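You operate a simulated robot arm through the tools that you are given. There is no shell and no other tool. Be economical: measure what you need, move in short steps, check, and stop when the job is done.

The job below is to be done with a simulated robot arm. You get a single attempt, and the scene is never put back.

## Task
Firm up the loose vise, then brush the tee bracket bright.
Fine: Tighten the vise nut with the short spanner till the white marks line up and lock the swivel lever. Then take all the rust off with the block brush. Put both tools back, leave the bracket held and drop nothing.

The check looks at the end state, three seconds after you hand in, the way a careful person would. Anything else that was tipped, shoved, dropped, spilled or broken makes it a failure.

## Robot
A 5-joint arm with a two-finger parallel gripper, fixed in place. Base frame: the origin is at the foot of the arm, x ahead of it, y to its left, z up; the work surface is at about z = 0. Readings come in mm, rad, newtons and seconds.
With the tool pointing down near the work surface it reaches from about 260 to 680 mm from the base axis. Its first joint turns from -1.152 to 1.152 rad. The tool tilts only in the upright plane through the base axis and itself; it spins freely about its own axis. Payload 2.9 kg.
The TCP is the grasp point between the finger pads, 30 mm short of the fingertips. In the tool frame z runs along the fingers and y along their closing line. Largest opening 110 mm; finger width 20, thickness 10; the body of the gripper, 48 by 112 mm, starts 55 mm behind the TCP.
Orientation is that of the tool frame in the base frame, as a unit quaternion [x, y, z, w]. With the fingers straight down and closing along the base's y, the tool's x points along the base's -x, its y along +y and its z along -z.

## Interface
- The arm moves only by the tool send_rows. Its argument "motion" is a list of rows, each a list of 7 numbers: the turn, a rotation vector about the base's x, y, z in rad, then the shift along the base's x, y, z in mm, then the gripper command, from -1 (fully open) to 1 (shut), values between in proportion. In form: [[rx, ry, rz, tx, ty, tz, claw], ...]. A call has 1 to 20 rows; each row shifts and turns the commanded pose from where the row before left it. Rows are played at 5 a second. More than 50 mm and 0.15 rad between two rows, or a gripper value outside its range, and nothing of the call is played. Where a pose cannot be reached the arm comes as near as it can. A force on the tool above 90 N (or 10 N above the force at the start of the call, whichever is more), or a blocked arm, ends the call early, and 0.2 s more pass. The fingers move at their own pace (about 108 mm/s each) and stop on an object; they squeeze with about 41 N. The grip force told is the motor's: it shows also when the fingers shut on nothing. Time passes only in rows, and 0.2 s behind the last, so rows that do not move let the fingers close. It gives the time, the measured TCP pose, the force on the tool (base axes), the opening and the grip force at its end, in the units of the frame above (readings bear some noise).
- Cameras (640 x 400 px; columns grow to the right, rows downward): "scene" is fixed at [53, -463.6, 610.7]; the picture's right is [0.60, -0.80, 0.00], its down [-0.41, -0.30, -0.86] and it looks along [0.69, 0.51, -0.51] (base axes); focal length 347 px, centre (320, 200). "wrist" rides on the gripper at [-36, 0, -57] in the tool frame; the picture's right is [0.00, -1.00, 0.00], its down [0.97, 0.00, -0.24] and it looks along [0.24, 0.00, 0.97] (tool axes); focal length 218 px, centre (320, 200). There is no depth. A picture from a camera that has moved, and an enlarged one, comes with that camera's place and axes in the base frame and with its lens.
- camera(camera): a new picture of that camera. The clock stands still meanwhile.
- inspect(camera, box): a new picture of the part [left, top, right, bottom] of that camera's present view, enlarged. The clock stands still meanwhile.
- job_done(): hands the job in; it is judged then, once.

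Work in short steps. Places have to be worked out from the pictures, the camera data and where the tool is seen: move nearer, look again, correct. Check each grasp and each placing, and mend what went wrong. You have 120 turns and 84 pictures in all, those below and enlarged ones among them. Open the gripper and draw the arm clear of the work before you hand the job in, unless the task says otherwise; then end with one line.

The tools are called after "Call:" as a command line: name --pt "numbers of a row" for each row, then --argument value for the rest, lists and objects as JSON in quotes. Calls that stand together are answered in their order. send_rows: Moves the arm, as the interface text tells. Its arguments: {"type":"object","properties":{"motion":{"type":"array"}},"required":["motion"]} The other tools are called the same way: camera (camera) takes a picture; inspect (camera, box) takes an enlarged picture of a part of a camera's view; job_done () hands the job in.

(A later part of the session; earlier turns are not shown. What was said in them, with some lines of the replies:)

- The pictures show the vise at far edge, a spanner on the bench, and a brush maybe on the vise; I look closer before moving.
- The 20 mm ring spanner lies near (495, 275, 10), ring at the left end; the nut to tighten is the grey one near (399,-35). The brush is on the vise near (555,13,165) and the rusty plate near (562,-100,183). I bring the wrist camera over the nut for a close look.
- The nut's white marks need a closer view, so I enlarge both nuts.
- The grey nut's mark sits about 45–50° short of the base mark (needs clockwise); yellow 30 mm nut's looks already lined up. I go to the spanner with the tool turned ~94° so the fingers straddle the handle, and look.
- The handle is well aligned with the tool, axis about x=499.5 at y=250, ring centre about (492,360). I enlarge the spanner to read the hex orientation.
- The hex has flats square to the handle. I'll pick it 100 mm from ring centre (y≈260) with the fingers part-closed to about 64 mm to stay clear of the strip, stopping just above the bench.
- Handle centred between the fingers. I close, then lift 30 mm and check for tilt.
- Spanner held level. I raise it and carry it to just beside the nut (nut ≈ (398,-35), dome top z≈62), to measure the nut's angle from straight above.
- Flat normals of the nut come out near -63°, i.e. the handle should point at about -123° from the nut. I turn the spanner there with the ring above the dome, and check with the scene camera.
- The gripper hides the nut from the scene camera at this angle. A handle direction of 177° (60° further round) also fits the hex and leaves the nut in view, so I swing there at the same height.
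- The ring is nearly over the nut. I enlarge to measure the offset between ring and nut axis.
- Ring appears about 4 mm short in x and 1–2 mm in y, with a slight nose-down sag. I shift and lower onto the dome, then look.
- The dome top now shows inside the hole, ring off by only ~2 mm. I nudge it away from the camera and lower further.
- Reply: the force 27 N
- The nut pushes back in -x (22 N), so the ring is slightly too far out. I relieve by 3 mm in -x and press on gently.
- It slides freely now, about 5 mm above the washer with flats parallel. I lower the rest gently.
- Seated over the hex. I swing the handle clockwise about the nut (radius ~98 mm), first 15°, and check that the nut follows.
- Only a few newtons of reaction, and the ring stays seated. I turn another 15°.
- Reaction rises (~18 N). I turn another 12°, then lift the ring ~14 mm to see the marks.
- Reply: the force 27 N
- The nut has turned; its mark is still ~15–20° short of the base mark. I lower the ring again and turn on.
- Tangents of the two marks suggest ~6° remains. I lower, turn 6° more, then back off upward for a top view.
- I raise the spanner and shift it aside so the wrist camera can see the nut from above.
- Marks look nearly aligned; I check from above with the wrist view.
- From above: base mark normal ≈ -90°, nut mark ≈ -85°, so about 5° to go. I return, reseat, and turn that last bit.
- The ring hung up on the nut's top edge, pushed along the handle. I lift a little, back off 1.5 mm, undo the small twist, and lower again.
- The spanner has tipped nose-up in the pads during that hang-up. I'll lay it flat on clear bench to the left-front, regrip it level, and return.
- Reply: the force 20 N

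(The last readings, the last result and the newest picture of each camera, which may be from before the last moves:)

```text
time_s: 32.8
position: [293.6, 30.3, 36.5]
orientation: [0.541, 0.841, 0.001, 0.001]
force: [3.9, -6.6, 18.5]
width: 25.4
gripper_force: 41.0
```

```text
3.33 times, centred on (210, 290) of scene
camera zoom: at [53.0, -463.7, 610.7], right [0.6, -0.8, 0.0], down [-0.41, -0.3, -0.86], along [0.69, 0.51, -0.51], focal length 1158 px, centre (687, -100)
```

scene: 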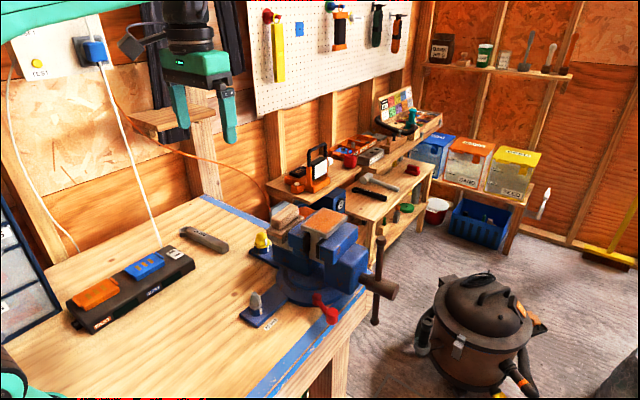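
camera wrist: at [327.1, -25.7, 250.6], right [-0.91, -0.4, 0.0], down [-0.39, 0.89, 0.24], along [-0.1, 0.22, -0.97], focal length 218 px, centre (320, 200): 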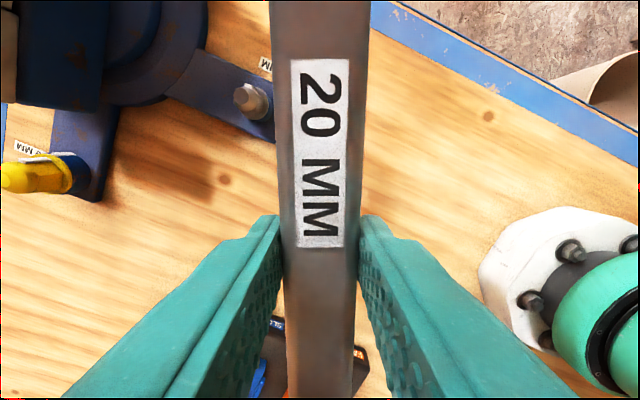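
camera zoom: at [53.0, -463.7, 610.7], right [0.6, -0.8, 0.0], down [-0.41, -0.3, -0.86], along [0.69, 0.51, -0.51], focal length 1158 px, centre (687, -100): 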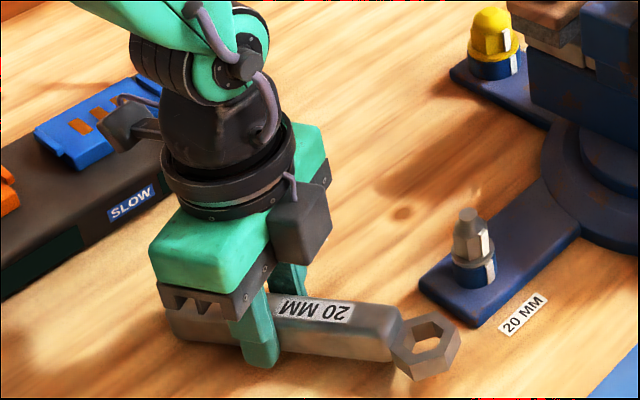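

Tail touches the bench. I open, let it lie flat, and view it.

Call:
send_rows --pt "0 0 0 0 0 0 0.3" --pt "0 0 0 0 0 0 -0.1" --pt "0 0 0 0 0 0 -0.1" --pt "0 0 0 0 0 -2 -0.1" --pt "0 0 0 0 0 0 -0.1"

Call:
camera --camera "wrist"

Call:
inspect --camera "scene" --box '[130, 230, 290, 350]'

```text
time_s: 34.0
position: [291.8, 30.6, 32.7]
orientation: [0.541, 0.841, -0.001, 0.0]
force: [-0.2, -0.1, -0.4]
width: 60.4
gripper_force: 0.0
```

```text
40 pictures are left
camera wrist: at [305.6, -3.1, 91.0], right [-0.91, -0.41, 0.0], down [-0.4, 0.88, 0.24], along [-0.1, 0.22, -0.97], focal length 218 px, centre (320, 200)
```

wrist: 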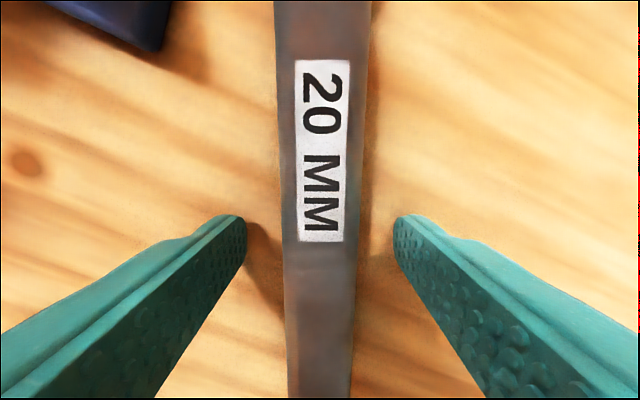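

```text
3.33 times, centred on (210, 290) of scene
camera zoom: at [53.0, -463.6, 610.7], right [0.6, -0.8, 0.0], down [-0.41, -0.3, -0.86], along [0.69, 0.51, -0.51], focal length 1158 px, centre (687, -100)
```

zoom: 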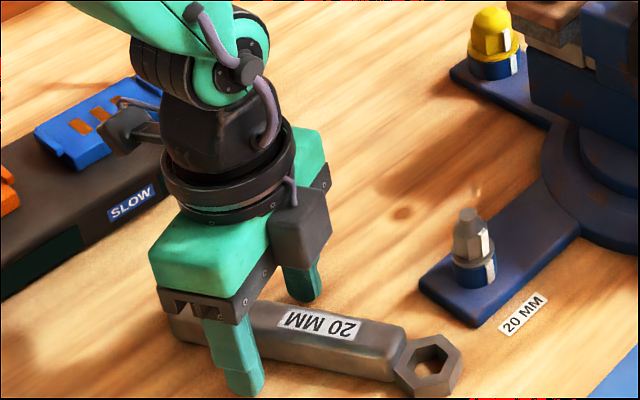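

It lies flat, centred. I regrip, lift, and bring the ring back over the nut at about 115.7°, checking before lowering.

Call:
send_rows --pt "0 0 0 0 0 0 1" --pt "0 0 0 0 0 0 1" --pt "0 0 0 0 0 0 1" --pt "0 0 0 0 0 37 1" --pt "0 0 0 0 0 37 1" --pt "0 0 0.02 32.3 13.4 0 1" --pt "0 0 0 32 13.4 0 1" --pt "0 0 0 0 0 -14 1" --pt "0 0 0 0 0 0 1"

Call:
inspect --camera "scene" --box '[250, 275, 290, 320]'

```text
time_s: 36.0
position: [356.8, 56.2, 95.4]
orientation: [0.532, 0.847, -0.001, 0.0]
force: [-0.2, -0.6, -1.3]
width: 25.4
gripper_force: 40.9
```

```text
8.89 times, centred on (270, 298) of scene
camera zoom: at [53.1, -463.6, 610.7], right [0.6, -0.8, 0.0], down [-0.41, -0.3, -0.86], along [0.69, 0.51, -0.51], focal length 3086 px, centre (764, -667)
```

zoom: 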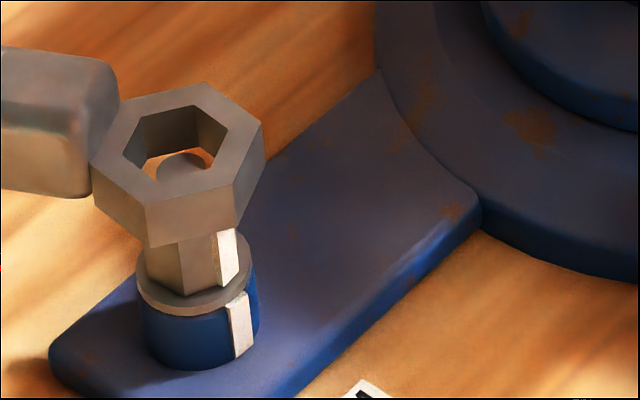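

Call:
send_rows --pt "0 0 0 0 0 -6 1" --pt "0 0 0 0 0 -6 1" --pt "0 0 0 0 0 0 1"

Call:
inspect --camera "scene" --box '[250, 275, 290, 320]'

```text
time_s: 36.8
position: [355.3, 57.5, 83.3]
orientation: [0.533, 0.846, 0.001, 0.001]
force: [0.7, -0.2, 0.0]
width: 25.3
gripper_force: 41.0
```

```text
8.89 times, centred on (270, 298) of scene
camera zoom: at [53.0, -463.6, 610.7], right [0.6, -0.8, 0.0], down [-0.41, -0.3, -0.86], along [0.69, 0.51, -0.51], focal length 3086 px, centre (764, -667)
```

zoom: 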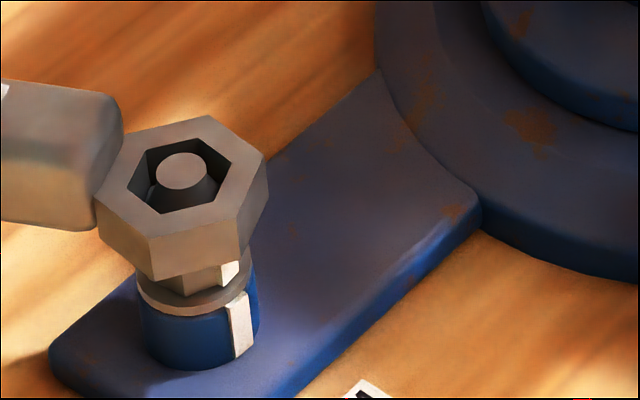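

Centred on the dome with no force. I lower the last few millimetres.

Call:
send_rows --pt "0 0 0 0 0 -4 1" --pt "0 0 0 0 0 -3 1" --pt "0 0 0 0 0 0 1"

Call:
inspect --camera "scene" --box '[250, 275, 290, 320]'

```text
time_s: 37.6
position: [357.3, 57.6, 76.0]
orientation: [0.533, 0.846, 0.0, 0.0]
force: [3.3, -8.0, 1.7]
width: 25.4
gripper_force: 41.3
```

```text
8.89 times, centred on (270, 298) of scene
camera zoom: at [53.0, -463.6, 610.7], right [0.6, -0.8, 0.0], down [-0.41, -0.3, -0.86], along [0.69, 0.51, -0.51], focal length 3086 px, centre (764, -667)
```

zoom: 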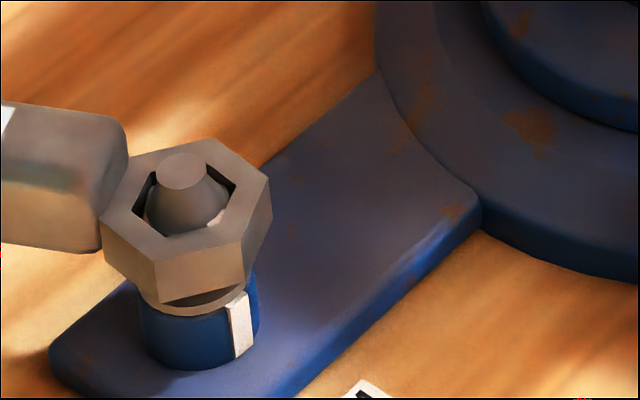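

Seated. I turn 7.7° clockwise (about 2° of it play), then lift and check.

Call:
send_rows --pt "0 0 -0.067 6.2 2.6 0 1" --pt "0 0 -0.067 6.3 2.3 0 1" --pt "0 0 0 0 0 0 1"

Call:
send_rows --pt "0 0 0 0 0 8 1" --pt "0 0 0 0 0 30 1" --pt "0 0 0 0 0 40 1" --pt "0 0 0 -10 0 40 1" --pt "0 0 0 -36 -30 0 1" --pt "0 0 0 -10 -20 0 1" --pt "0 0 0 0 0 0 1"

Call:
inspect --camera "wrist" --box '[200, 70, 275, 130]'

Call:
inspect --camera "scene" --box '[254, 286, 282, 320]'

```text
time_s: 38.4
position: [368.1, 62.0, 75.3]
orientation: [0.589, 0.808, 0.001, 0.0]
force: [0.2, -3.2, 5.9]
width: 25.0
gripper_force: 40.9
```

```text
time_s: 40.0
position: [314.3, 11.2, 191.9]
orientation: [0.588, 0.809, 0.0, 0.0]
force: [0.5, -0.1, -1.9]
width: 25.1
gripper_force: 40.6
```

```text
6.67 times, centred on (238, 100) of wrist
camera zoom: at [323.1, -23.7, 249.9], right [-0.95, -0.31, 0.0], down [-0.3, 0.92, 0.24], along [-0.07, 0.23, -0.97], focal length 1455 px, centre (870, 867)
```

zoom: 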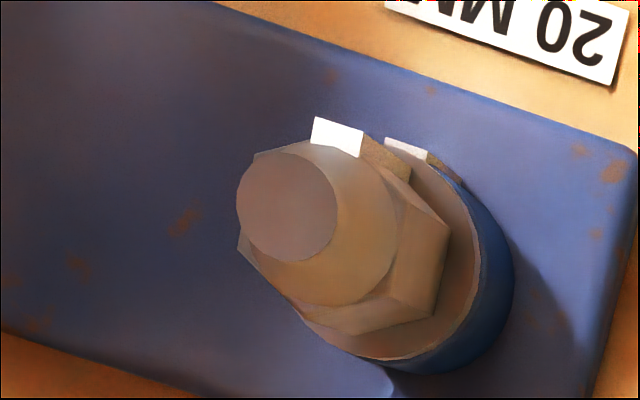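

```text
11.76 times, centred on (268, 303) of scene
camera zoom: at [53.0, -463.6, 610.7], right [0.6, -0.8, 0.0], down [-0.41, -0.3, -0.86], along [0.69, 0.51, -0.51], focal length 4085 px, centre (932, -1012)
```

zoom: 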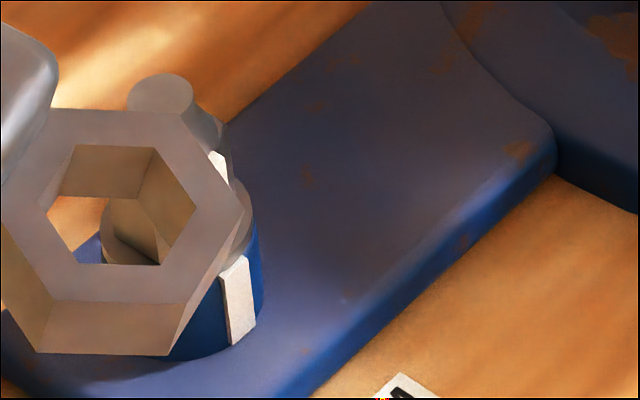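

Very close now; one sharper enlargement to measure the remaining angle.

Call:
inspect --camera "wrist" --box '[232, 84, 256, 99]'

```text
16.00 times, centred on (244, 92) of wrist
camera zoom: at [323.1, -23.7, 249.9], right [-0.95, -0.31, 0.0], down [-0.3, 0.92, 0.24], along [-0.07, 0.23, -0.97], focal length 3492 px, centre (1536, 1936)
```

zoom: 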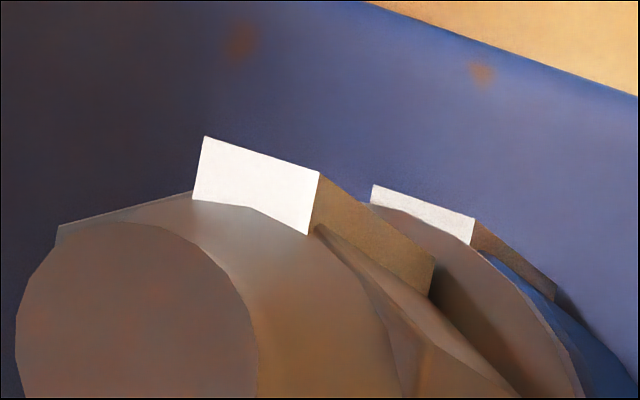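

The mark edges now agree within ~1.5°: the nut is aligned. I carry the spanner back, turning it to its original direction on the way.

Call:
send_rows --pt "0 0 0.1447 1.3 7 0 1" --pt "0 0 0.1447 1.3 7 0 1" --pt "0 0 0.1447 1.3 7 0 1" --pt "0 0 0.1447 1.3 7 0 1" --pt "0 0 0.1447 1.3 7 0 1" --pt "0 0 0.1447 1.3 7 0 1" --pt "0 0 0.1447 1.3 7 0 1" --pt "0 0 0.1447 1.3 7 0 1" --pt "0 0 0.1447 1.3 7 0 1" --pt "0 0 0.1447 1.3 7 0 1" --pt "0 0 0.1447 1.3 7 0 1" --pt "0 0 0.1447 1.3 7 0 1" --pt "0 0 0.1447 1.3 7 0 1" --pt "0 0 0.1447 1.3 7 0 1" --pt "0 0 0.1447 1.3 7 0 1" --pt "0 0 0.1447 1.3 7 0 1" --pt "0 0 0.1447 1.3 7 0 1" --pt "0 0 0.1447 1.3 7 0 1" --pt "0 0 0.1447 1.3 7 0 1" --pt "0 0 0.1447 1.3 7 0 1"

Call:
send_rows --pt "0 0 0 31.6 22 0 1" --pt "0 0 0 31.6 22 0 1" --pt "0 0 0 31.6 22 0 1" --pt "0 0 0 31.6 21 -25 1" --pt "0 0 0 31.6 20 -45 1" --pt "0 0 0 0 0 -45 1" --pt "0 0 0 0 0 0 1"

Call:
camera --camera "scene"

```text
time_s: 44.2
position: [338.3, 152.3, 192.1]
orientation: [0.731, -0.682, 0.0, 0.0]
force: [-0.6, -0.4, -1.7]
width: 25.2
gripper_force: 41.1
```

```text
refused: row 5 steps farther than a row can; nothing moved
```

```text
32 pictures are left
```

scene: 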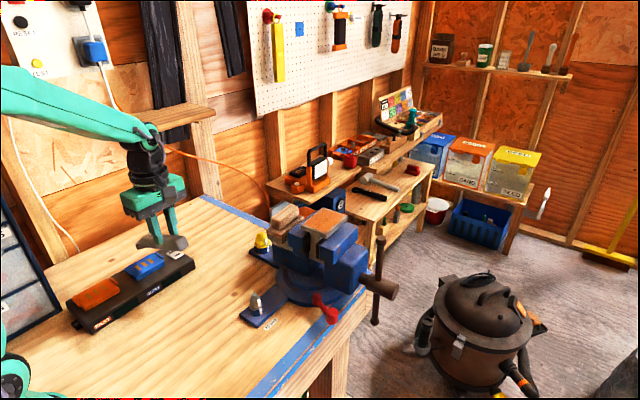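

I redo the transfer in smaller steps.

Call:
send_rows --pt "0 0 0 31.8 21.3 0 1" --pt "0 0 0 31.8 21.3 0 1" --pt "0 0 0 31.8 21.3 0 1" --pt "0 0 0 31.8 21.3 -15 1" --pt "0 0 0 31.8 21.3 -25 1" --pt "0 0 0 0 0 -46 1" --pt "0 0 0 0 0 -40 1" --pt "0 0 0 0 0 0 1"

Call:
inspect --camera "scene" --box '[140, 180, 260, 280]'

```text
time_s: 46.0
position: [498.4, 258.5, 69.0]
orientation: [0.729, -0.684, 0.001, -0.002]
force: [2.1, -4.2, 10.4]
width: 25.2
gripper_force: 40.9
```

```text
4.00 times, centred on (200, 230) of scene
camera zoom: at [53.0, -463.7, 610.6], right [0.6, -0.8, 0.0], down [-0.41, -0.3, -0.86], along [0.69, 0.51, -0.51], focal length 1389 px, centre (800, 80)
```

zoom: 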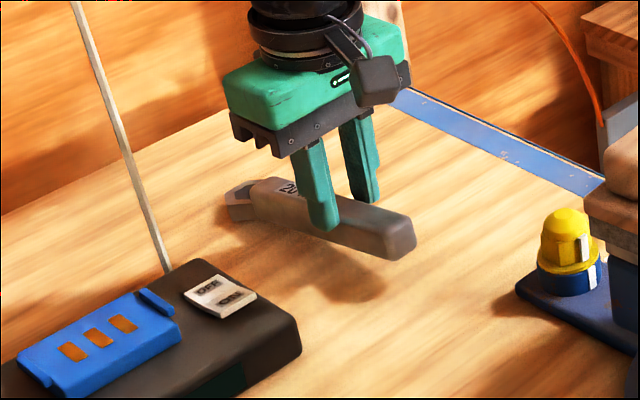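

The spanner sags nose-down and the ring touches already. I lower slowly so that it levels against the bench.

Call:
send_rows --pt "0 0 0 0 0 -5 1" --pt "0 0 0 0 0 -5 1" --pt "0 0 0 0 0 -5 1" --pt "0 0 0 0 0 -5 1" --pt "0 0 0 0 0 -5 1" --pt "0 0 0 0 0 -5 1" --pt "0 0 0 0 0 -3 1" --pt "0 0 0 0 0 0 1"

Call:
inspect --camera "scene" --box '[140, 180, 260, 280]'

```text
time_s: 47.8
position: [497.7, 260.2, 39.7]
orientation: [0.73, -0.683, 0.002, -0.006]
force: [-7.2, 1.9, 43.1]
width: 25.3
gripper_force: 40.8
```

```text
4.00 times, centred on (200, 230) of scene
camera zoom: at [52.8, -463.8, 610.6], right [0.6, -0.8, 0.0], down [-0.41, -0.3, -0.86], along [0.69, 0.51, -0.51], focal length 1389 px, centre (800, 80)
```

zoom: 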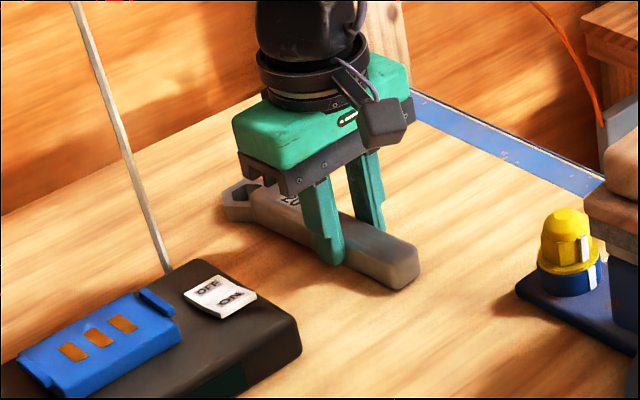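

It lies level again, but ~10 mm further out in +y than at the start. I ease the pressure and slide it back 10 mm, then release.

Call:
send_rows --pt "0 0 0 0 0 4 1" --pt "0 0 0 0 -5 0 1" --pt "0 0 0 0 -5 0 1" --pt "0 0 0 0 0 0 1" --pt "0 0 0 0 0 0 0.3" --pt "0 0 0 0 0 0 -0.1" --pt "0 0 0 0 0 0 -0.1"

Call:
inspect --camera "scene" --box '[140, 180, 260, 280]'

```text
time_s: 49.4
position: [497.6, 248.3, 38.3]
orientation: [0.73, -0.684, -0.001, 0.0]
force: [0.6, 0.0, -0.9]
width: 60.4
gripper_force: 0.0
```

```text
4.00 times, centred on (200, 230) of scene
camera zoom: at [53.0, -463.6, 610.7], right [0.6, -0.8, 0.0], down [-0.41, -0.3, -0.86], along [0.69, 0.51, -0.51], focal length 1389 px, centre (800, 80)
```

zoom: 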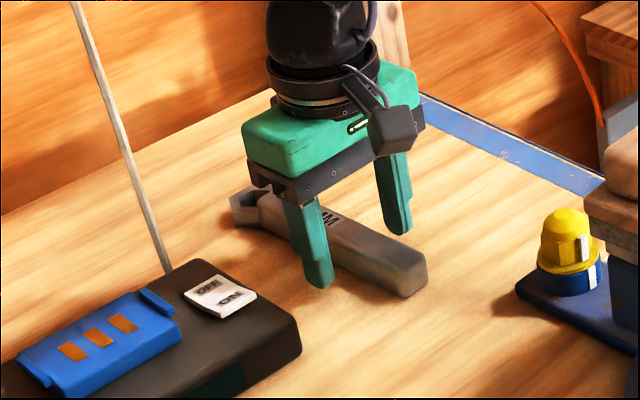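

Spanner is back within a few mm. Next the lever: I rise, turn the tool back, and look at it from above-left.

Call:
send_rows --pt "0 0 0 0 0 45 -0.1" --pt "0 0 0 0 0 45 -0.1" --pt "0 0 0 0 0 45 -0.1" --pt "0 0 0 0 0 45 -0.1" --pt "0 0 -0.1488 -8 -35.3 0 -0.1" --pt "0 0 -0.1488 -8 -35.3 0 -0.1" --pt "0 0 -0.1488 -8 -35.3 0 -0.1" --pt "0 0 -0.1488 -8 -35.3 0 -0.1" --pt "0 0 -0.1488 -8 -35.3 0 0" --pt "0 0 -0.1488 -8 -35.3 0 1" --pt "0 0 -0.1488 -8 -35.3 0 1" --pt "0 0 -0.1488 -8 -35.3 0 1" --pt "0 0 -0.1488 -8 -35.3 0 1" --pt "0 0 -0.1488 -8 -35.3 0 1" --pt "0 0 -0.1488 -8 -35.3 0 1" --pt "0 0 0 0 0 0 1"

Call:
camera --camera "wrist"

Call:
inspect --camera "scene" --box '[240, 195, 400, 335]'

```text
time_s: 52.8
position: [408.2, -140.2, 220.9]
orientation: [0.002, 1.0, 0.0, -0.001]
force: [0.5, 0.3, 0.1]
width: 0.0
gripper_force: 37.9
```

```text
28 pictures are left
camera wrist: at [444.6, -141.4, 277.2], right [0.0, -1.0, 0.0], down [-0.97, 0.0, 0.24], along [-0.24, 0.0, -0.97], focal length 218 px, centre (320, 200)
```

wrist: 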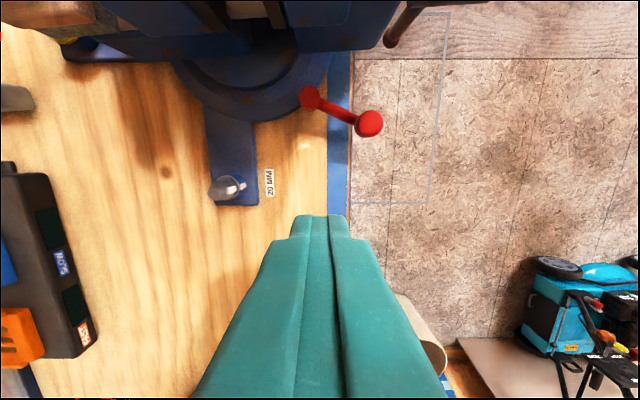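

```text
2.86 times, centred on (320, 265) of scene
camera zoom: at [53.0, -463.7, 610.7], right [0.6, -0.8, 0.0], down [-0.41, -0.3, -0.86], along [0.69, 0.51, -0.51], focal length 992 px, centre (320, 14)
```

zoom: 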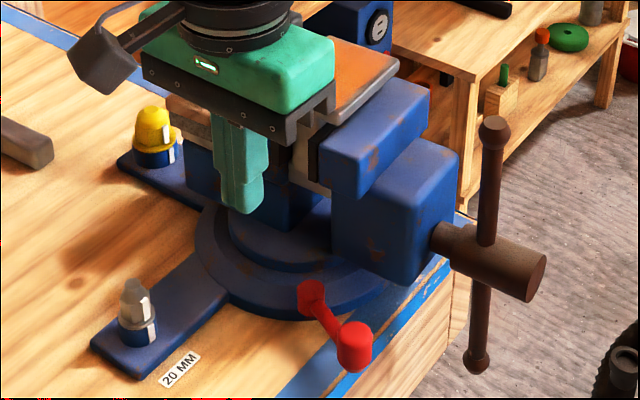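

No lock sign; a lever like this tightens clockwise (toward the robot, -x). Knob centre is near (464,-188), top z≈52, about 27 mm wide. I open to ~60 mm with the closing line turned 25° to miss the lever arm and the jaw block, and come down above it.

Call:
send_rows --pt "0 0 0.145 18 -16 -20 -0.1" --pt "0 0 0.145 18 -16 -30 -0.1" --pt "0 0 0.146 18 -16 -40 -0.1" --pt "0 0 0 0 0 -30 -0.1" --pt "0 0 0 0 0 0 -0.1"

Call:
camera --camera "wrist"

Call:
inspect --camera "scene" --box '[260, 225, 400, 345]'

```text
time_s: 54.0
position: [463.8, -188.6, 97.3]
orientation: [-0.216, 0.976, 0.0, 0.0]
force: [0.6, -0.6, -0.9]
width: 60.6
gripper_force: 0.1
```

```text
26 pictures are left
camera wrist: at [496.1, -172.3, 153.9], right [0.42, -0.91, 0.0], down [-0.88, -0.41, 0.24], along [-0.22, -0.1, -0.97], focal length 218 px, centre (320, 200)
```

wrist: 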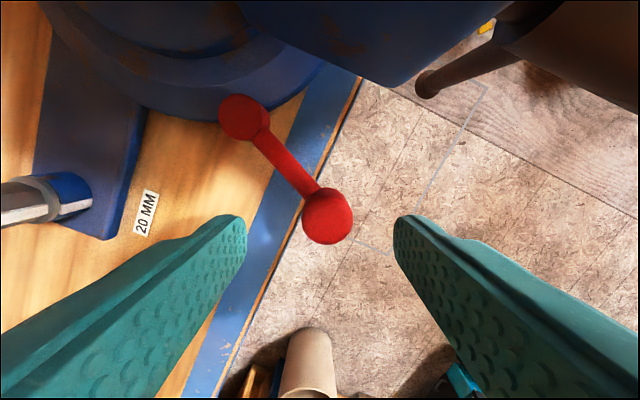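

```text
3.33 times, centred on (330, 285) of scene
camera zoom: at [53.0, -463.6, 610.7], right [0.6, -0.8, 0.0], down [-0.41, -0.3, -0.86], along [0.69, 0.51, -0.51], focal length 1158 px, centre (287, -83)
```

zoom: 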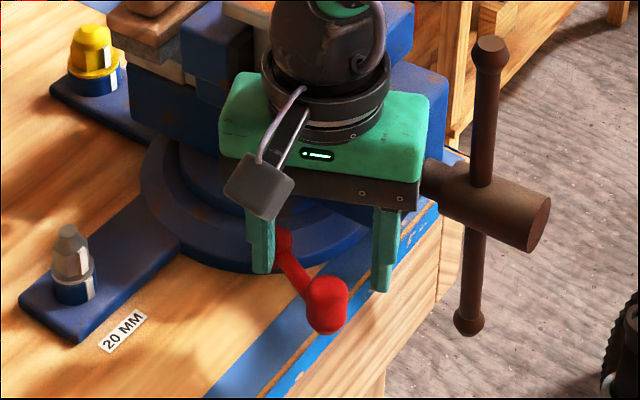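

Knob sits nearly centred. I shift 4 mm, lower around it and close lightly.

Call:
send_rows --pt "0 0 0 3 -2 -15 -0.1" --pt "0 0 0 0 0 -12 -0.1" --pt "0 0 0 0 0 -10 -0.1" --pt "0 0 0 0 0 0 0.2" --pt "0 0 0 0 0 0 1" --pt "0 0 0 0 0 0 1"

Call:
inspect --camera "scene" --box '[260, 225, 400, 345]'

```text
time_s: 55.4
position: [464.3, -188.4, 60.7]
orientation: [-0.215, 0.977, 0.002, -0.001]
force: [-15.0, -6.4, 5.6]
width: 27.2
gripper_force: 45.0
```

```text
3.33 times, centred on (330, 285) of scene
camera zoom: at [53.0, -463.6, 610.7], right [0.6, -0.8, 0.0], down [-0.41, -0.3, -0.86], along [0.69, 0.51, -0.51], focal length 1158 px, centre (287, -83)
```

zoom: 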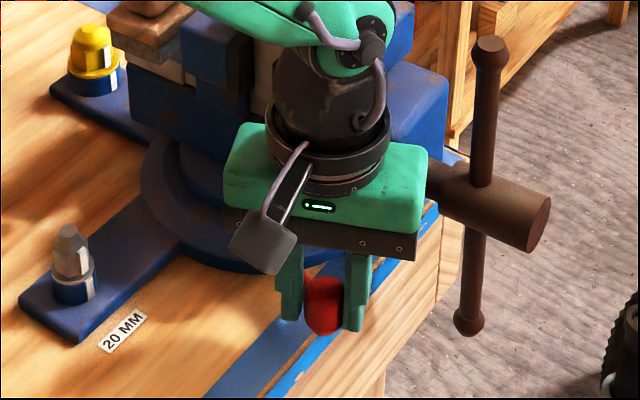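

Knob gripped (27 mm). I turn it 16° clockwise about the pivot (~(493,-130)) and read the force.

Call:
send_rows --pt "0 0 -0.07 -4 2.1 0 1" --pt "0 0 -0.07 -3.8 2.4 0 1" --pt "0 0 -0.07 -3.7 2.6 0 1" --pt "0 0 -0.07 -3.4 2.9 0 1" --pt "0 0 0 0 0 0 1"

```text
time_s: 56.6
position: [450.4, -179.3, 60.8]
orientation: [-0.076, 0.997, 0.001, -0.002]
force: [-22.8, -1.3, -0.3]
width: 27.1
gripper_force: 45.1
```

It moves freely. I continue another 24°.

Call:
send_rows --pt "0 0 -0.07 -4 3 0 1" --pt "0 0 -0.07 -3.6 3.4 0 1" --pt "0 0 -0.07 -3.2 3.5 0 1" --pt "0 0 -0.07 -2.8 3.8 0 1" --pt "0 0 -0.07 -2.4 3.9 0 1" --pt "0 0 -0.07 -2 4 0 1" --pt "0 0 0 0 0 0 1"

Call:
inspect --camera "scene" --box '[260, 225, 400, 345]'

```text
time_s: 58.2
position: [432.6, -157.8, 59.8]
orientation: [0.133, 0.991, 0.0, -0.002]
force: [-4.3, 13.0, -18.2]
width: 27.1
gripper_force: 45.0
```

```text
3.33 times, centred on (330, 285) of scene
camera zoom: at [53.2, -463.7, 610.6], right [0.6, -0.8, 0.0], down [-0.41, -0.3, -0.86], along [0.69, 0.51, -0.51], focal length 1158 px, centre (287, -83)
```

zoom: 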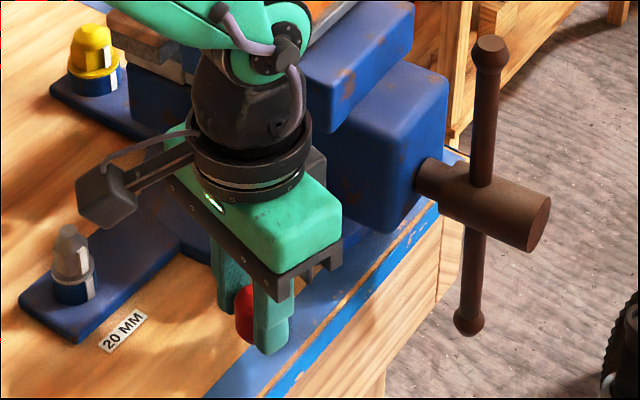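

Call:
send_rows --pt "0 0 -0.07 -1.7 4.2 0 1" --pt "0 0 -0.07 -1.4 4.3 0 1" --pt "0 0 -0.07 -1.1 4.4 0 1" --pt "0 0 0 0 0 0 1"

```text
time_s: 59.2
position: [427.8, -145.8, 61.4]
orientation: [0.236, 0.972, 0.0, 0.001]
force: [-4.0, 12.2, -19.5]
width: 26.2
gripper_force: 45.2
```

No stop yet, so I continue.

Call:
send_rows --pt "0 0 -0.07 -0.8 4.5 0 1" --pt "0 0 -0.07 -0.5 4.5 0 1" --pt "0 0 -0.07 -0.2 4.5 0 1" --pt "0 0 0 0 0 0 1"

Call:
camera --camera "scene"

```text
time_s: 60.2
position: [426.0, -131.6, 60.5]
orientation: [0.337, 0.942, 0.0, -0.001]
force: [-11.2, 7.5, -9.8]
width: 26.2
gripper_force: 45.4
```

```text
22 pictures are left
```

scene: 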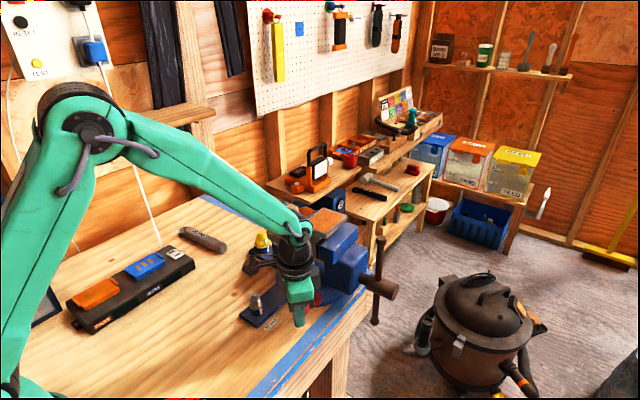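

Call:
send_rows --pt "0 0 -0.07 0.2 4.5 0 1" --pt "0 0 -0.07 0.5 4.5 0 1" --pt "0 0 -0.07 0.8 4.4 0 1" --pt "0 0 -0.07 1.1 4.3 0 1" --pt "0 0 0 0 0 0 1"

Call:
inspect --camera "scene" --box '[240, 245, 360, 345]'

```text
time_s: 61.2
position: [423.1, -123.3, 61.5]
orientation: [0.473, 0.881, -0.001, -0.007]
force: [-12.5, -18.2, 4.8]
width: 24.8
gripper_force: 44.7
stopped in row 5: the force on the tool passed its limit (the readings are from after the stop); the commanded pose is now the measured one
```

```text
4.00 times, centred on (300, 295) of scene
camera zoom: at [53.1, -463.6, 610.7], right [0.6, -0.8, 0.0], down [-0.41, -0.3, -0.86], along [0.69, 0.51, -0.51], focal length 1389 px, centre (400, -180)
```

zoom: 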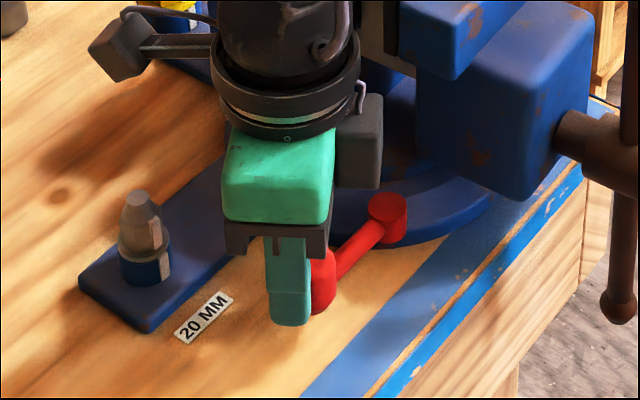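

The lever hit its stop (arm now pointing to -x). I release, rise, and look at it.

Call:
send_rows --pt "0 0 0 0 0 0 0" --pt "0 0 0 0 0 0 -0.1" --pt "0 0 0 0 0 20 -0.1" --pt "0 0 0 0 0 45 -0.1" --pt "0 0 0 -10 0 45 -0.1" --pt "0 0 0 -20 0 45 -0.1" --pt "0 0 0.14 0 20 0 -1" --pt "0 0 0.14 0 20 0 -1" --pt "0 0 0.14 0 20 10 -1" --pt "0 0 0.14 0 20 10 -1" --pt "0 0 0.14 0 20 10 -1" --pt "0 0 0.145 0 20 10 -1" --pt "0 0 0.145 0 10 10 -1" --pt "0 0 0 0 0 0 -1"

Call:
inspect --camera "scene" --box '[230, 190, 390, 340]'

Call:
camera --camera "wrist"

```text
time_s: 64.2
position: [394.4, 7.8, 265.5]
orientation: [-0.008, 1.0, 0.0, -0.004]
force: [0.4, 0.5, 0.4]
width: 110.0
gripper_force: 0.0
```

```text
2.67 times, centred on (310, 265) of scene
camera zoom: at [53.0, -463.6, 610.7], right [0.6, -0.8, 0.0], down [-0.41, -0.3, -0.86], along [0.69, 0.51, -0.51], focal length 926 px, centre (347, 27)
```

zoom: 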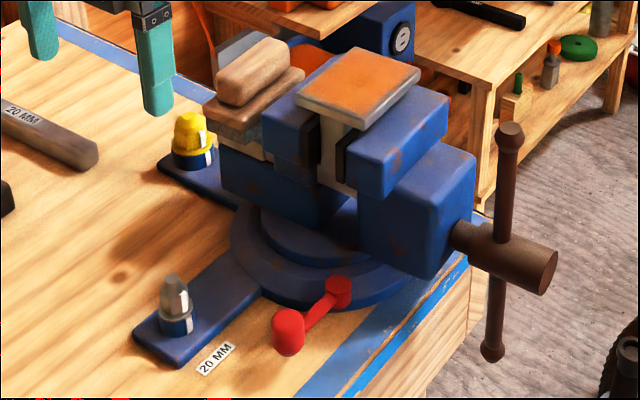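

```text
19 pictures are left
camera wrist: at [430.0, 9.0, 323.3], right [0.01, -1.0, 0.0], down [-0.97, -0.01, 0.25], along [-0.25, 0.0, -0.97], focal length 218 px, centre (320, 200)
```

wrist: 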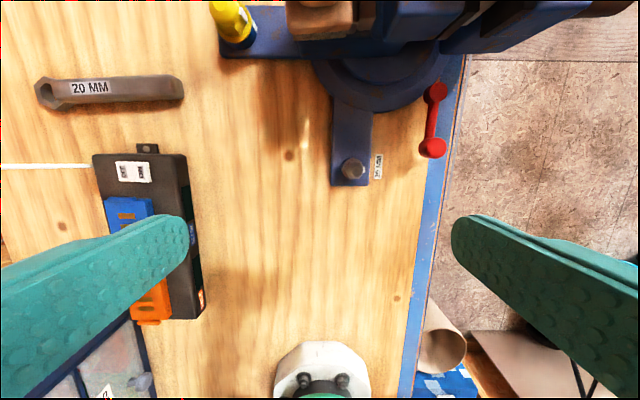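

Lever is at its locked stop. Now the brush: handle lies along x near (557,12), top z≈160–170. I move above it for a close view.

Call:
send_rows --pt "0 0 0 37 1 8 -1" --pt "0 0 0 37 1 8 -1" --pt "0 0 0 37 1 4 -1" --pt "0 0 -0.015 37 1 0 -1" --pt "0 0 0 0 0 0 -1"

Call:
camera --camera "wrist"

```text
time_s: 65.4
position: [543.5, 9.8, 288.5]
orientation: [0.001, 1.0, 0.0, -0.004]
force: [0.5, 0.4, -0.1]
width: 109.8
gripper_force: 0.1
```

```text
18 pictures are left
camera wrist: at [578.7, 10.6, 345.8], right [0.0, -1.0, 0.0], down [-0.97, 0.0, 0.25], along [-0.25, 0.0, -0.97], focal length 218 px, centre (320, 200)
```

wrist: 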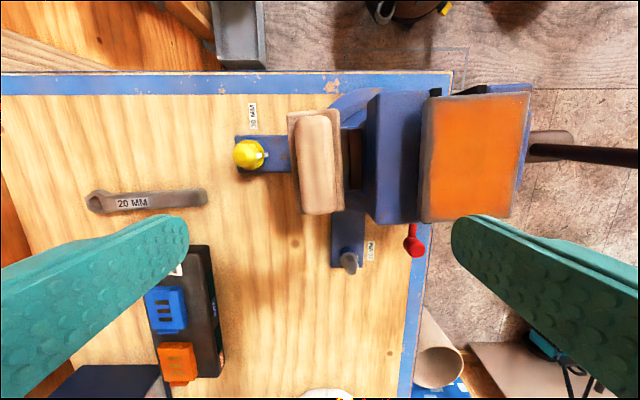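

Call:
inspect --camera "wrist" --box '[270, 90, 430, 230]'

Call:
inspect --camera "scene" --box '[260, 185, 360, 265]'

```text
2.86 times, centred on (350, 160) of wrist
camera zoom: at [578.7, 10.6, 345.8], right [0.0, -1.0, 0.0], down [-0.97, 0.0, 0.25], along [-0.25, 0.0, -0.97], focal length 624 px, centre (234, 314)
```

zoom: 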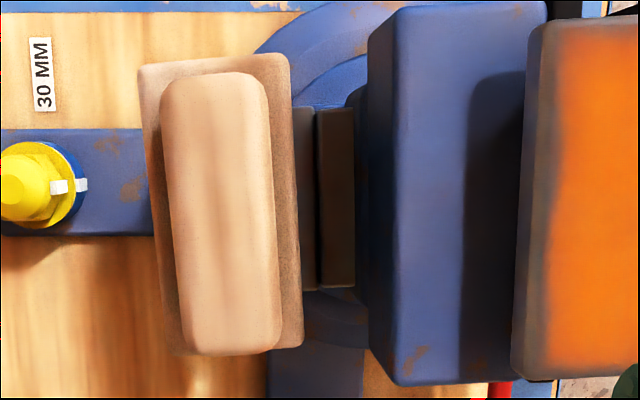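

```text
5.00 times, centred on (310, 225) of scene
camera zoom: at [53.1, -463.6, 610.7], right [0.6, -0.8, 0.0], down [-0.41, -0.3, -0.86], along [0.69, 0.51, -0.51], focal length 1736 px, centre (370, 75)
```

zoom: 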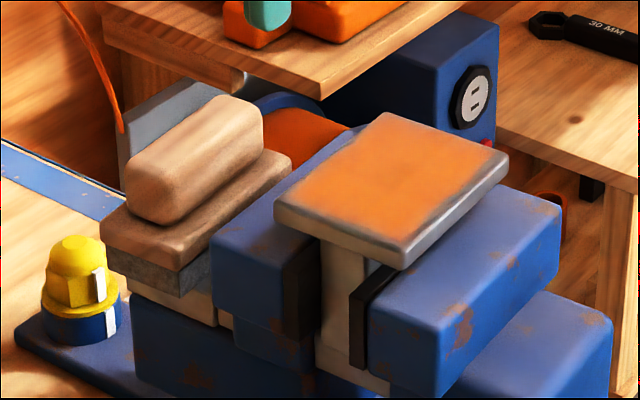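

Handle: centre about (560,13.6), top z≈165, 31 mm wide, turned ~4°. The jaw lies 29 mm to its right, so I open only ~52 mm and descend with tips to z≈146.

Call:
send_rows --pt "0 0 0.07 8.5 2 -20 0.055" --pt "0 0 0 8 1.8 -40 0.055" --pt "0 0 0 0 0 -30 0.055" --pt "0 0 0 0 0 -10 0.055" --pt "0 0 0 0 0 0 0.055"

Call:
camera --camera "wrist"

```text
time_s: 66.6
position: [560.5, 14.7, 186.8]
orientation: [-0.033, 0.999, 0.0, -0.004]
force: [-0.4, -0.2, 0.4]
width: 51.9
gripper_force: 0.1
```

```text
15 pictures are left
camera wrist: at [596.1, 17.1, 244.2], right [0.07, -1.0, 0.0], down [-0.97, -0.06, 0.25], along [-0.25, -0.02, -0.97], focal length 218 px, centre (320, 200)
```

wrist: 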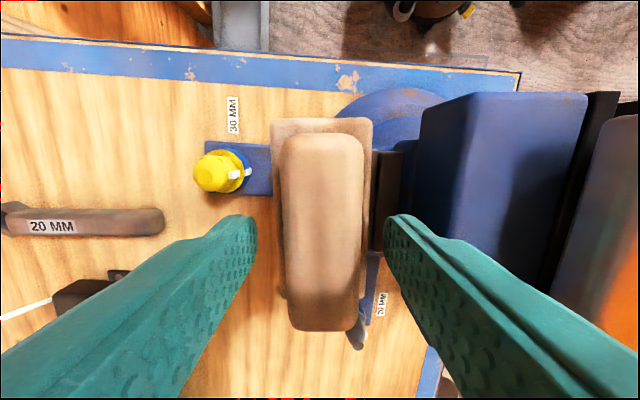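

Well centred and aligned. I lower 11 mm and close.

Call:
send_rows --pt "0 0 0 0 0 -6 0.055" --pt "0 0 0 0 0 -5 0.055" --pt "0 0 0 0 0 0 0.055" --pt "0 0 0 0 0 0 1" --pt "0 0 0 0 0 0 1" --pt "0 0 0 0 0 0 1"

```text
time_s: 68.0
position: [558.7, 15.4, 174.6]
orientation: [-0.033, 0.999, -0.001, -0.004]
force: [0.1, 0.3, 0.3]
width: 29.8
gripper_force: 40.7
```

Held at 29.8 mm. I lift 80 mm and check how it hangs.

Call:
send_rows --pt "0 0 0 0 0 15 1" --pt "0 0 0 0 0 30 1" --pt "0 0 0 0 0 40 1" --pt "0 0 0 0 0 0 1"

Call:
inspect --camera "scene" --box '[250, 155, 380, 265]'

```text
time_s: 69.0
position: [560.4, 16.7, 259.9]
orientation: [-0.034, 0.999, 0.0, -0.003]
force: [0.6, 0.5, -1.0]
width: 29.6
gripper_force: 40.9
```

```text
3.64 times, centred on (315, 210) of scene
camera zoom: at [53.0, -463.6, 610.7], right [0.6, -0.8, 0.0], down [-0.41, -0.3, -0.86], along [0.69, 0.51, -0.51], focal length 1263 px, centre (338, 164)
```

zoom: 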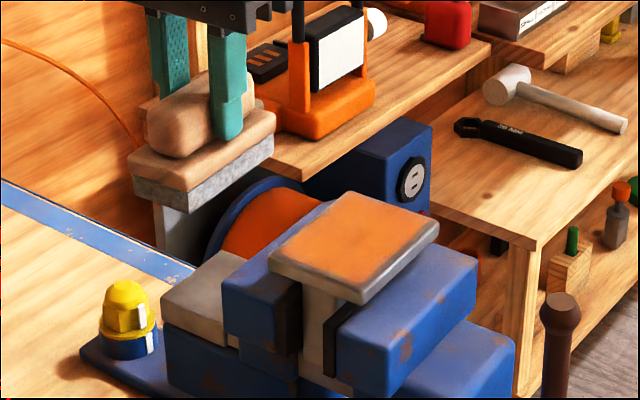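

Brush hangs level. I move over the plate centre (~(567,-101)) and lower in small steps, watching for contact.

Call:
send_rows --pt "0 0 0 2 -39 0 1" --pt "0 0 0 2 -39 0 1" --pt "0 0 0 3 -39 0 1" --pt "0 0 0 0 0 -6 1" --pt "0 0 0 0 0 0 1"

Call:
inspect --camera "scene" --box '[250, 155, 380, 265]'

```text
time_s: 70.2
position: [566.0, -101.5, 254.0]
orientation: [-0.033, 0.999, 0.0, -0.002]
force: [-1.0, 1.1, 6.8]
width: 29.5
gripper_force: 41.0
```

```text
3.64 times, centred on (315, 210) of scene
camera zoom: at [53.0, -463.6, 610.7], right [0.6, -0.8, 0.0], down [-0.41, -0.3, -0.86], along [0.69, 0.51, -0.51], focal length 1263 px, centre (338, 164)
```

zoom: 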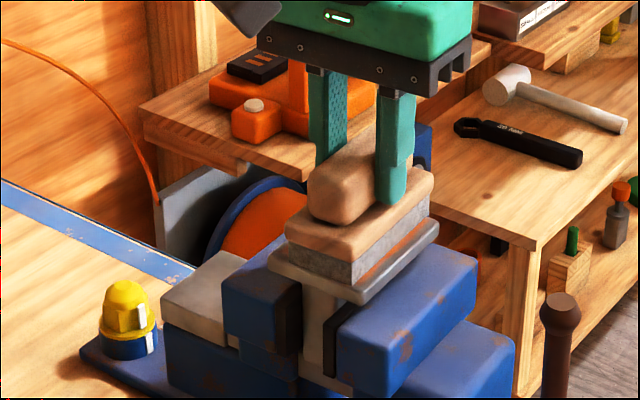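

Contact at ~7–8 N. I brush: strokes across the plate in y with x offsets, then lift and look.

Call:
send_rows --pt "0 0 0 0 -8 -1 1" --pt "0 0 0 0 -8 0 1" --pt "0 0 0 0 -8 0 1" --pt "0 0 0 0 9 0 1" --pt "0 0 0 0 9 0 1" --pt "0 0 0 0 9 0 1" --pt "0 0 0 0 9 0 1" --pt "0 0 0 0 6 0 1" --pt "0 0 0 8 0 0 1" --pt "0 0 0 0 -9 0 1" --pt "0 0 0 0 -9 0 1" --pt "0 0 0 0 -9 0 1" --pt "0 0 0 0 -9 0 1" --pt "0 0 0 0 -6 0 1" --pt "0 0 0 -8 0 0 1" --pt "0 0 0 -8 0 0 1" --pt "0 0 0 0 9 0 1" --pt "0 0 0 0 9 0 1" --pt "0 0 0 0 9 0 1" --pt "0 0 0 0 9 0 1"

```text
time_s: 74.4
position: [557.9, -89.0, 253.5]
orientation: [-0.033, 0.999, 0.001, -0.003]
force: [0.3, -5.3, 10.7]
width: 29.3
gripper_force: 40.9
```

Contact held at ~11 N throughout. I lift the brush clear to one side and look at the plate.

Call:
send_rows --pt "0 0 0 0 0 15 1" --pt "0 0 0 0 40 5 1" --pt "0 0 0 0 45 0 1" --pt "0 0 0 0 20 0 1" --pt "0 0 0 0 0 0 1"

Call:
inspect --camera "scene" --box '[260, 185, 370, 275]'

```text
time_s: 75.6
position: [558.8, 17.5, 272.1]
orientation: [-0.033, 0.999, 0.0, -0.004]
force: [-0.7, -0.2, -1.4]
width: 29.6
gripper_force: 41.3
```

```text
4.44 times, centred on (315, 230) of scene
camera zoom: at [53.1, -463.6, 610.7], right [0.6, -0.8, 0.0], down [-0.41, -0.3, -0.86], along [0.69, 0.51, -0.51], focal length 1543 px, centre (342, 67)
```

zoom: 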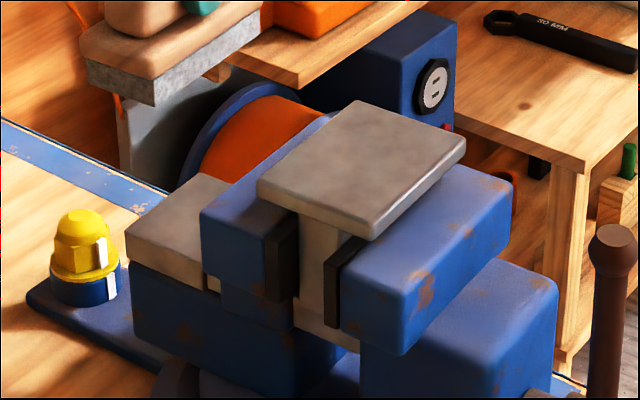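

The plate is bright. I put the brush back at its pick-up spot: shift +1 in x and lower ~97 mm, slowing at the end.

Call:
send_rows --pt "0 0 0 1 0 -30 1" --pt "0 0 0 0 0 -35 1" --pt "0 0 0 0 0 -20 1" --pt "0 0 0 0 0 -6 1" --pt "0 0 0 0 0 -4 1" --pt "0 0 0 0 0 0 1"

Call:
inspect --camera "scene" --box '[250, 175, 380, 275]'

```text
time_s: 77.0
position: [560.4, 16.1, 178.5]
orientation: [-0.033, 0.999, 0.0, -0.003]
force: [-0.5, -0.1, -0.3]
width: 29.6
gripper_force: 41.2
```

```text
4.00 times, centred on (315, 225) of scene
camera zoom: at [53.0, -463.6, 610.7], right [0.6, -0.8, 0.0], down [-0.41, -0.3, -0.86], along [0.69, 0.51, -0.51], focal length 1389 px, centre (340, 100)
```

zoom: 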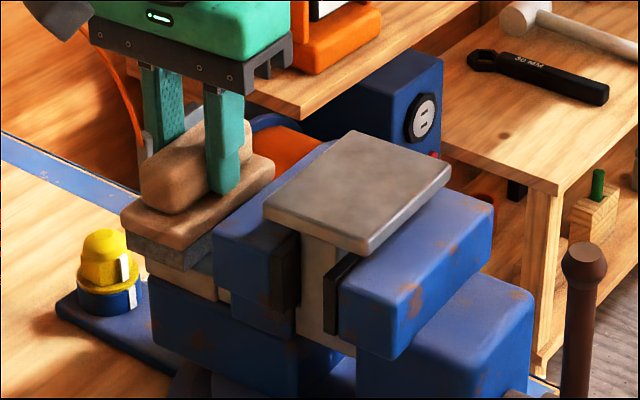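

I lower the last few millimetres to contact.

Call:
send_rows --pt "0 0 0 0 0 -2 1" --pt "0 0 0 0 0 -1 1" --pt "0 0 0 0 0 0 1"

```text
time_s: 77.8
position: [560.0, 15.6, 175.9]
orientation: [-0.033, 0.999, 0.0, -0.003]
force: [0.3, 1.4, 2.3]
width: 29.3
gripper_force: 40.9
```

Light contact (~3.5 N). I open to the same 52 mm, rise straight up, and draw back over the bench.

Call:
send_rows --pt "0 0 0 0 0 0 0.3" --pt "0 0 0 0 0 0 0.055" --pt "0 0 0 0 0 0 0.055" --pt "0 0 0 0 0 15 0.055" --pt "0 0 0 0 0 40 0.055" --pt "0 0 0 0 0 45 0.055" --pt "0 0 0 0 0 40 -0.5" --pt "0 0 0 -40 0 25 -1" --pt "0 0 0 -45 0 20 -1" --pt "0 0 0 -45 0 10 -1" --pt "0 0 0 0 0 0 -1"

Call:
camera --camera "wrist"

Call:
inspect --camera "scene" --box '[150, 190, 390, 340]'

```text
time_s: 80.2
position: [430.4, 14.4, 370.4]
orientation: [-0.033, 0.999, 0.0, -0.003]
force: [0.4, 0.6, -0.5]
width: 110.0
gripper_force: 0.1
```

```text
10 pictures are left
camera wrist: at [465.7, 17.4, 426.6], right [0.07, -1.0, 0.0], down [-0.97, -0.06, 0.25], along [-0.25, -0.02, -0.97], focal length 218 px, centre (320, 200)
```

wrist: 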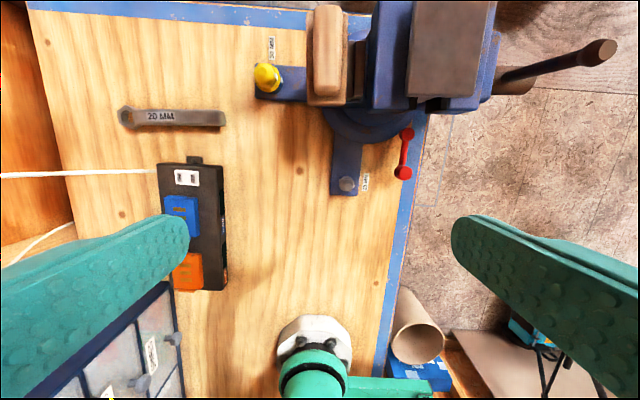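

```text
2.67 times, centred on (270, 265) of scene
camera zoom: at [53.0, -463.6, 610.7], right [0.6, -0.8, 0.0], down [-0.41, -0.3, -0.86], along [0.69, 0.51, -0.51], focal length 926 px, centre (453, 27)
```

zoom: 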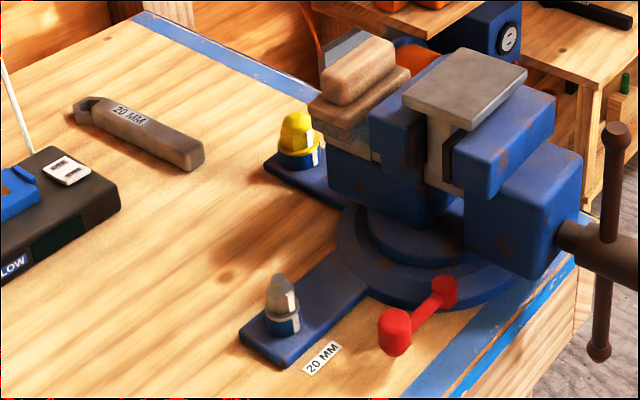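

Everything is in place; a last enlarged check of the plate and the nut marks.

Call:
inspect --camera "wrist" --box '[390, 0, 510, 110]'

Call:
inspect --camera "scene" --box '[254, 286, 282, 320]'

Call:
inspect --camera "scene" --box '[295, 200, 355, 250]'

```text
3.64 times, centred on (450, 55) of wrist
camera zoom: at [465.7, 17.4, 426.6], right [0.07, -1.0, 0.0], down [-0.97, -0.06, 0.25], along [-0.25, -0.02, -0.97], focal length 794 px, centre (-153, 727)
```

zoom: 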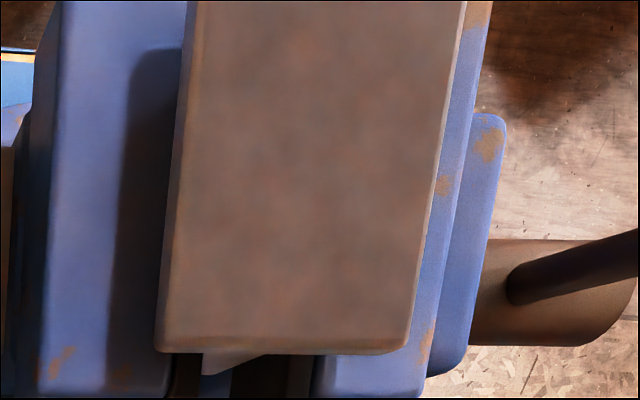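

```text
11.76 times, centred on (268, 303) of scene
camera zoom: at [53.0, -463.6, 610.7], right [0.6, -0.8, 0.0], down [-0.41, -0.3, -0.86], along [0.69, 0.51, -0.51], focal length 4085 px, centre (932, -1012)
```

zoom: 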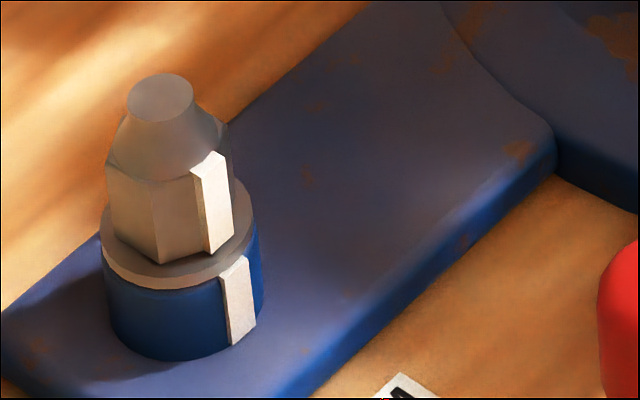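

```text
8.00 times, centred on (325, 225) of scene
camera zoom: at [53.0, -463.6, 610.7], right [0.6, -0.8, 0.0], down [-0.41, -0.3, -0.86], along [0.69, 0.51, -0.51], focal length 2778 px, centre (280, 0)
```

zoom: 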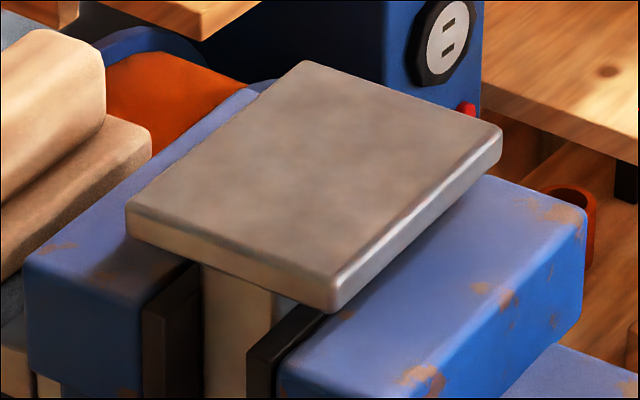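

The marks line up, the lever is at its stop, the plate is clean, both tools are back and the arm is clear with the gripper open; I hand in.

Call:
job_done

```text
The job is handed in.
```

The vise nut is tight with its white marks lined up to within about 1.5°, the swivel lever is turned clockwise to its stop, and no rust shows on the bracket's top plate, which is still clamped; the spanner (within about 5 mm) and the brush are back where they were, and nothing was dropped. There was no lock sign on the lever, so I took the clockwise stop as locked.
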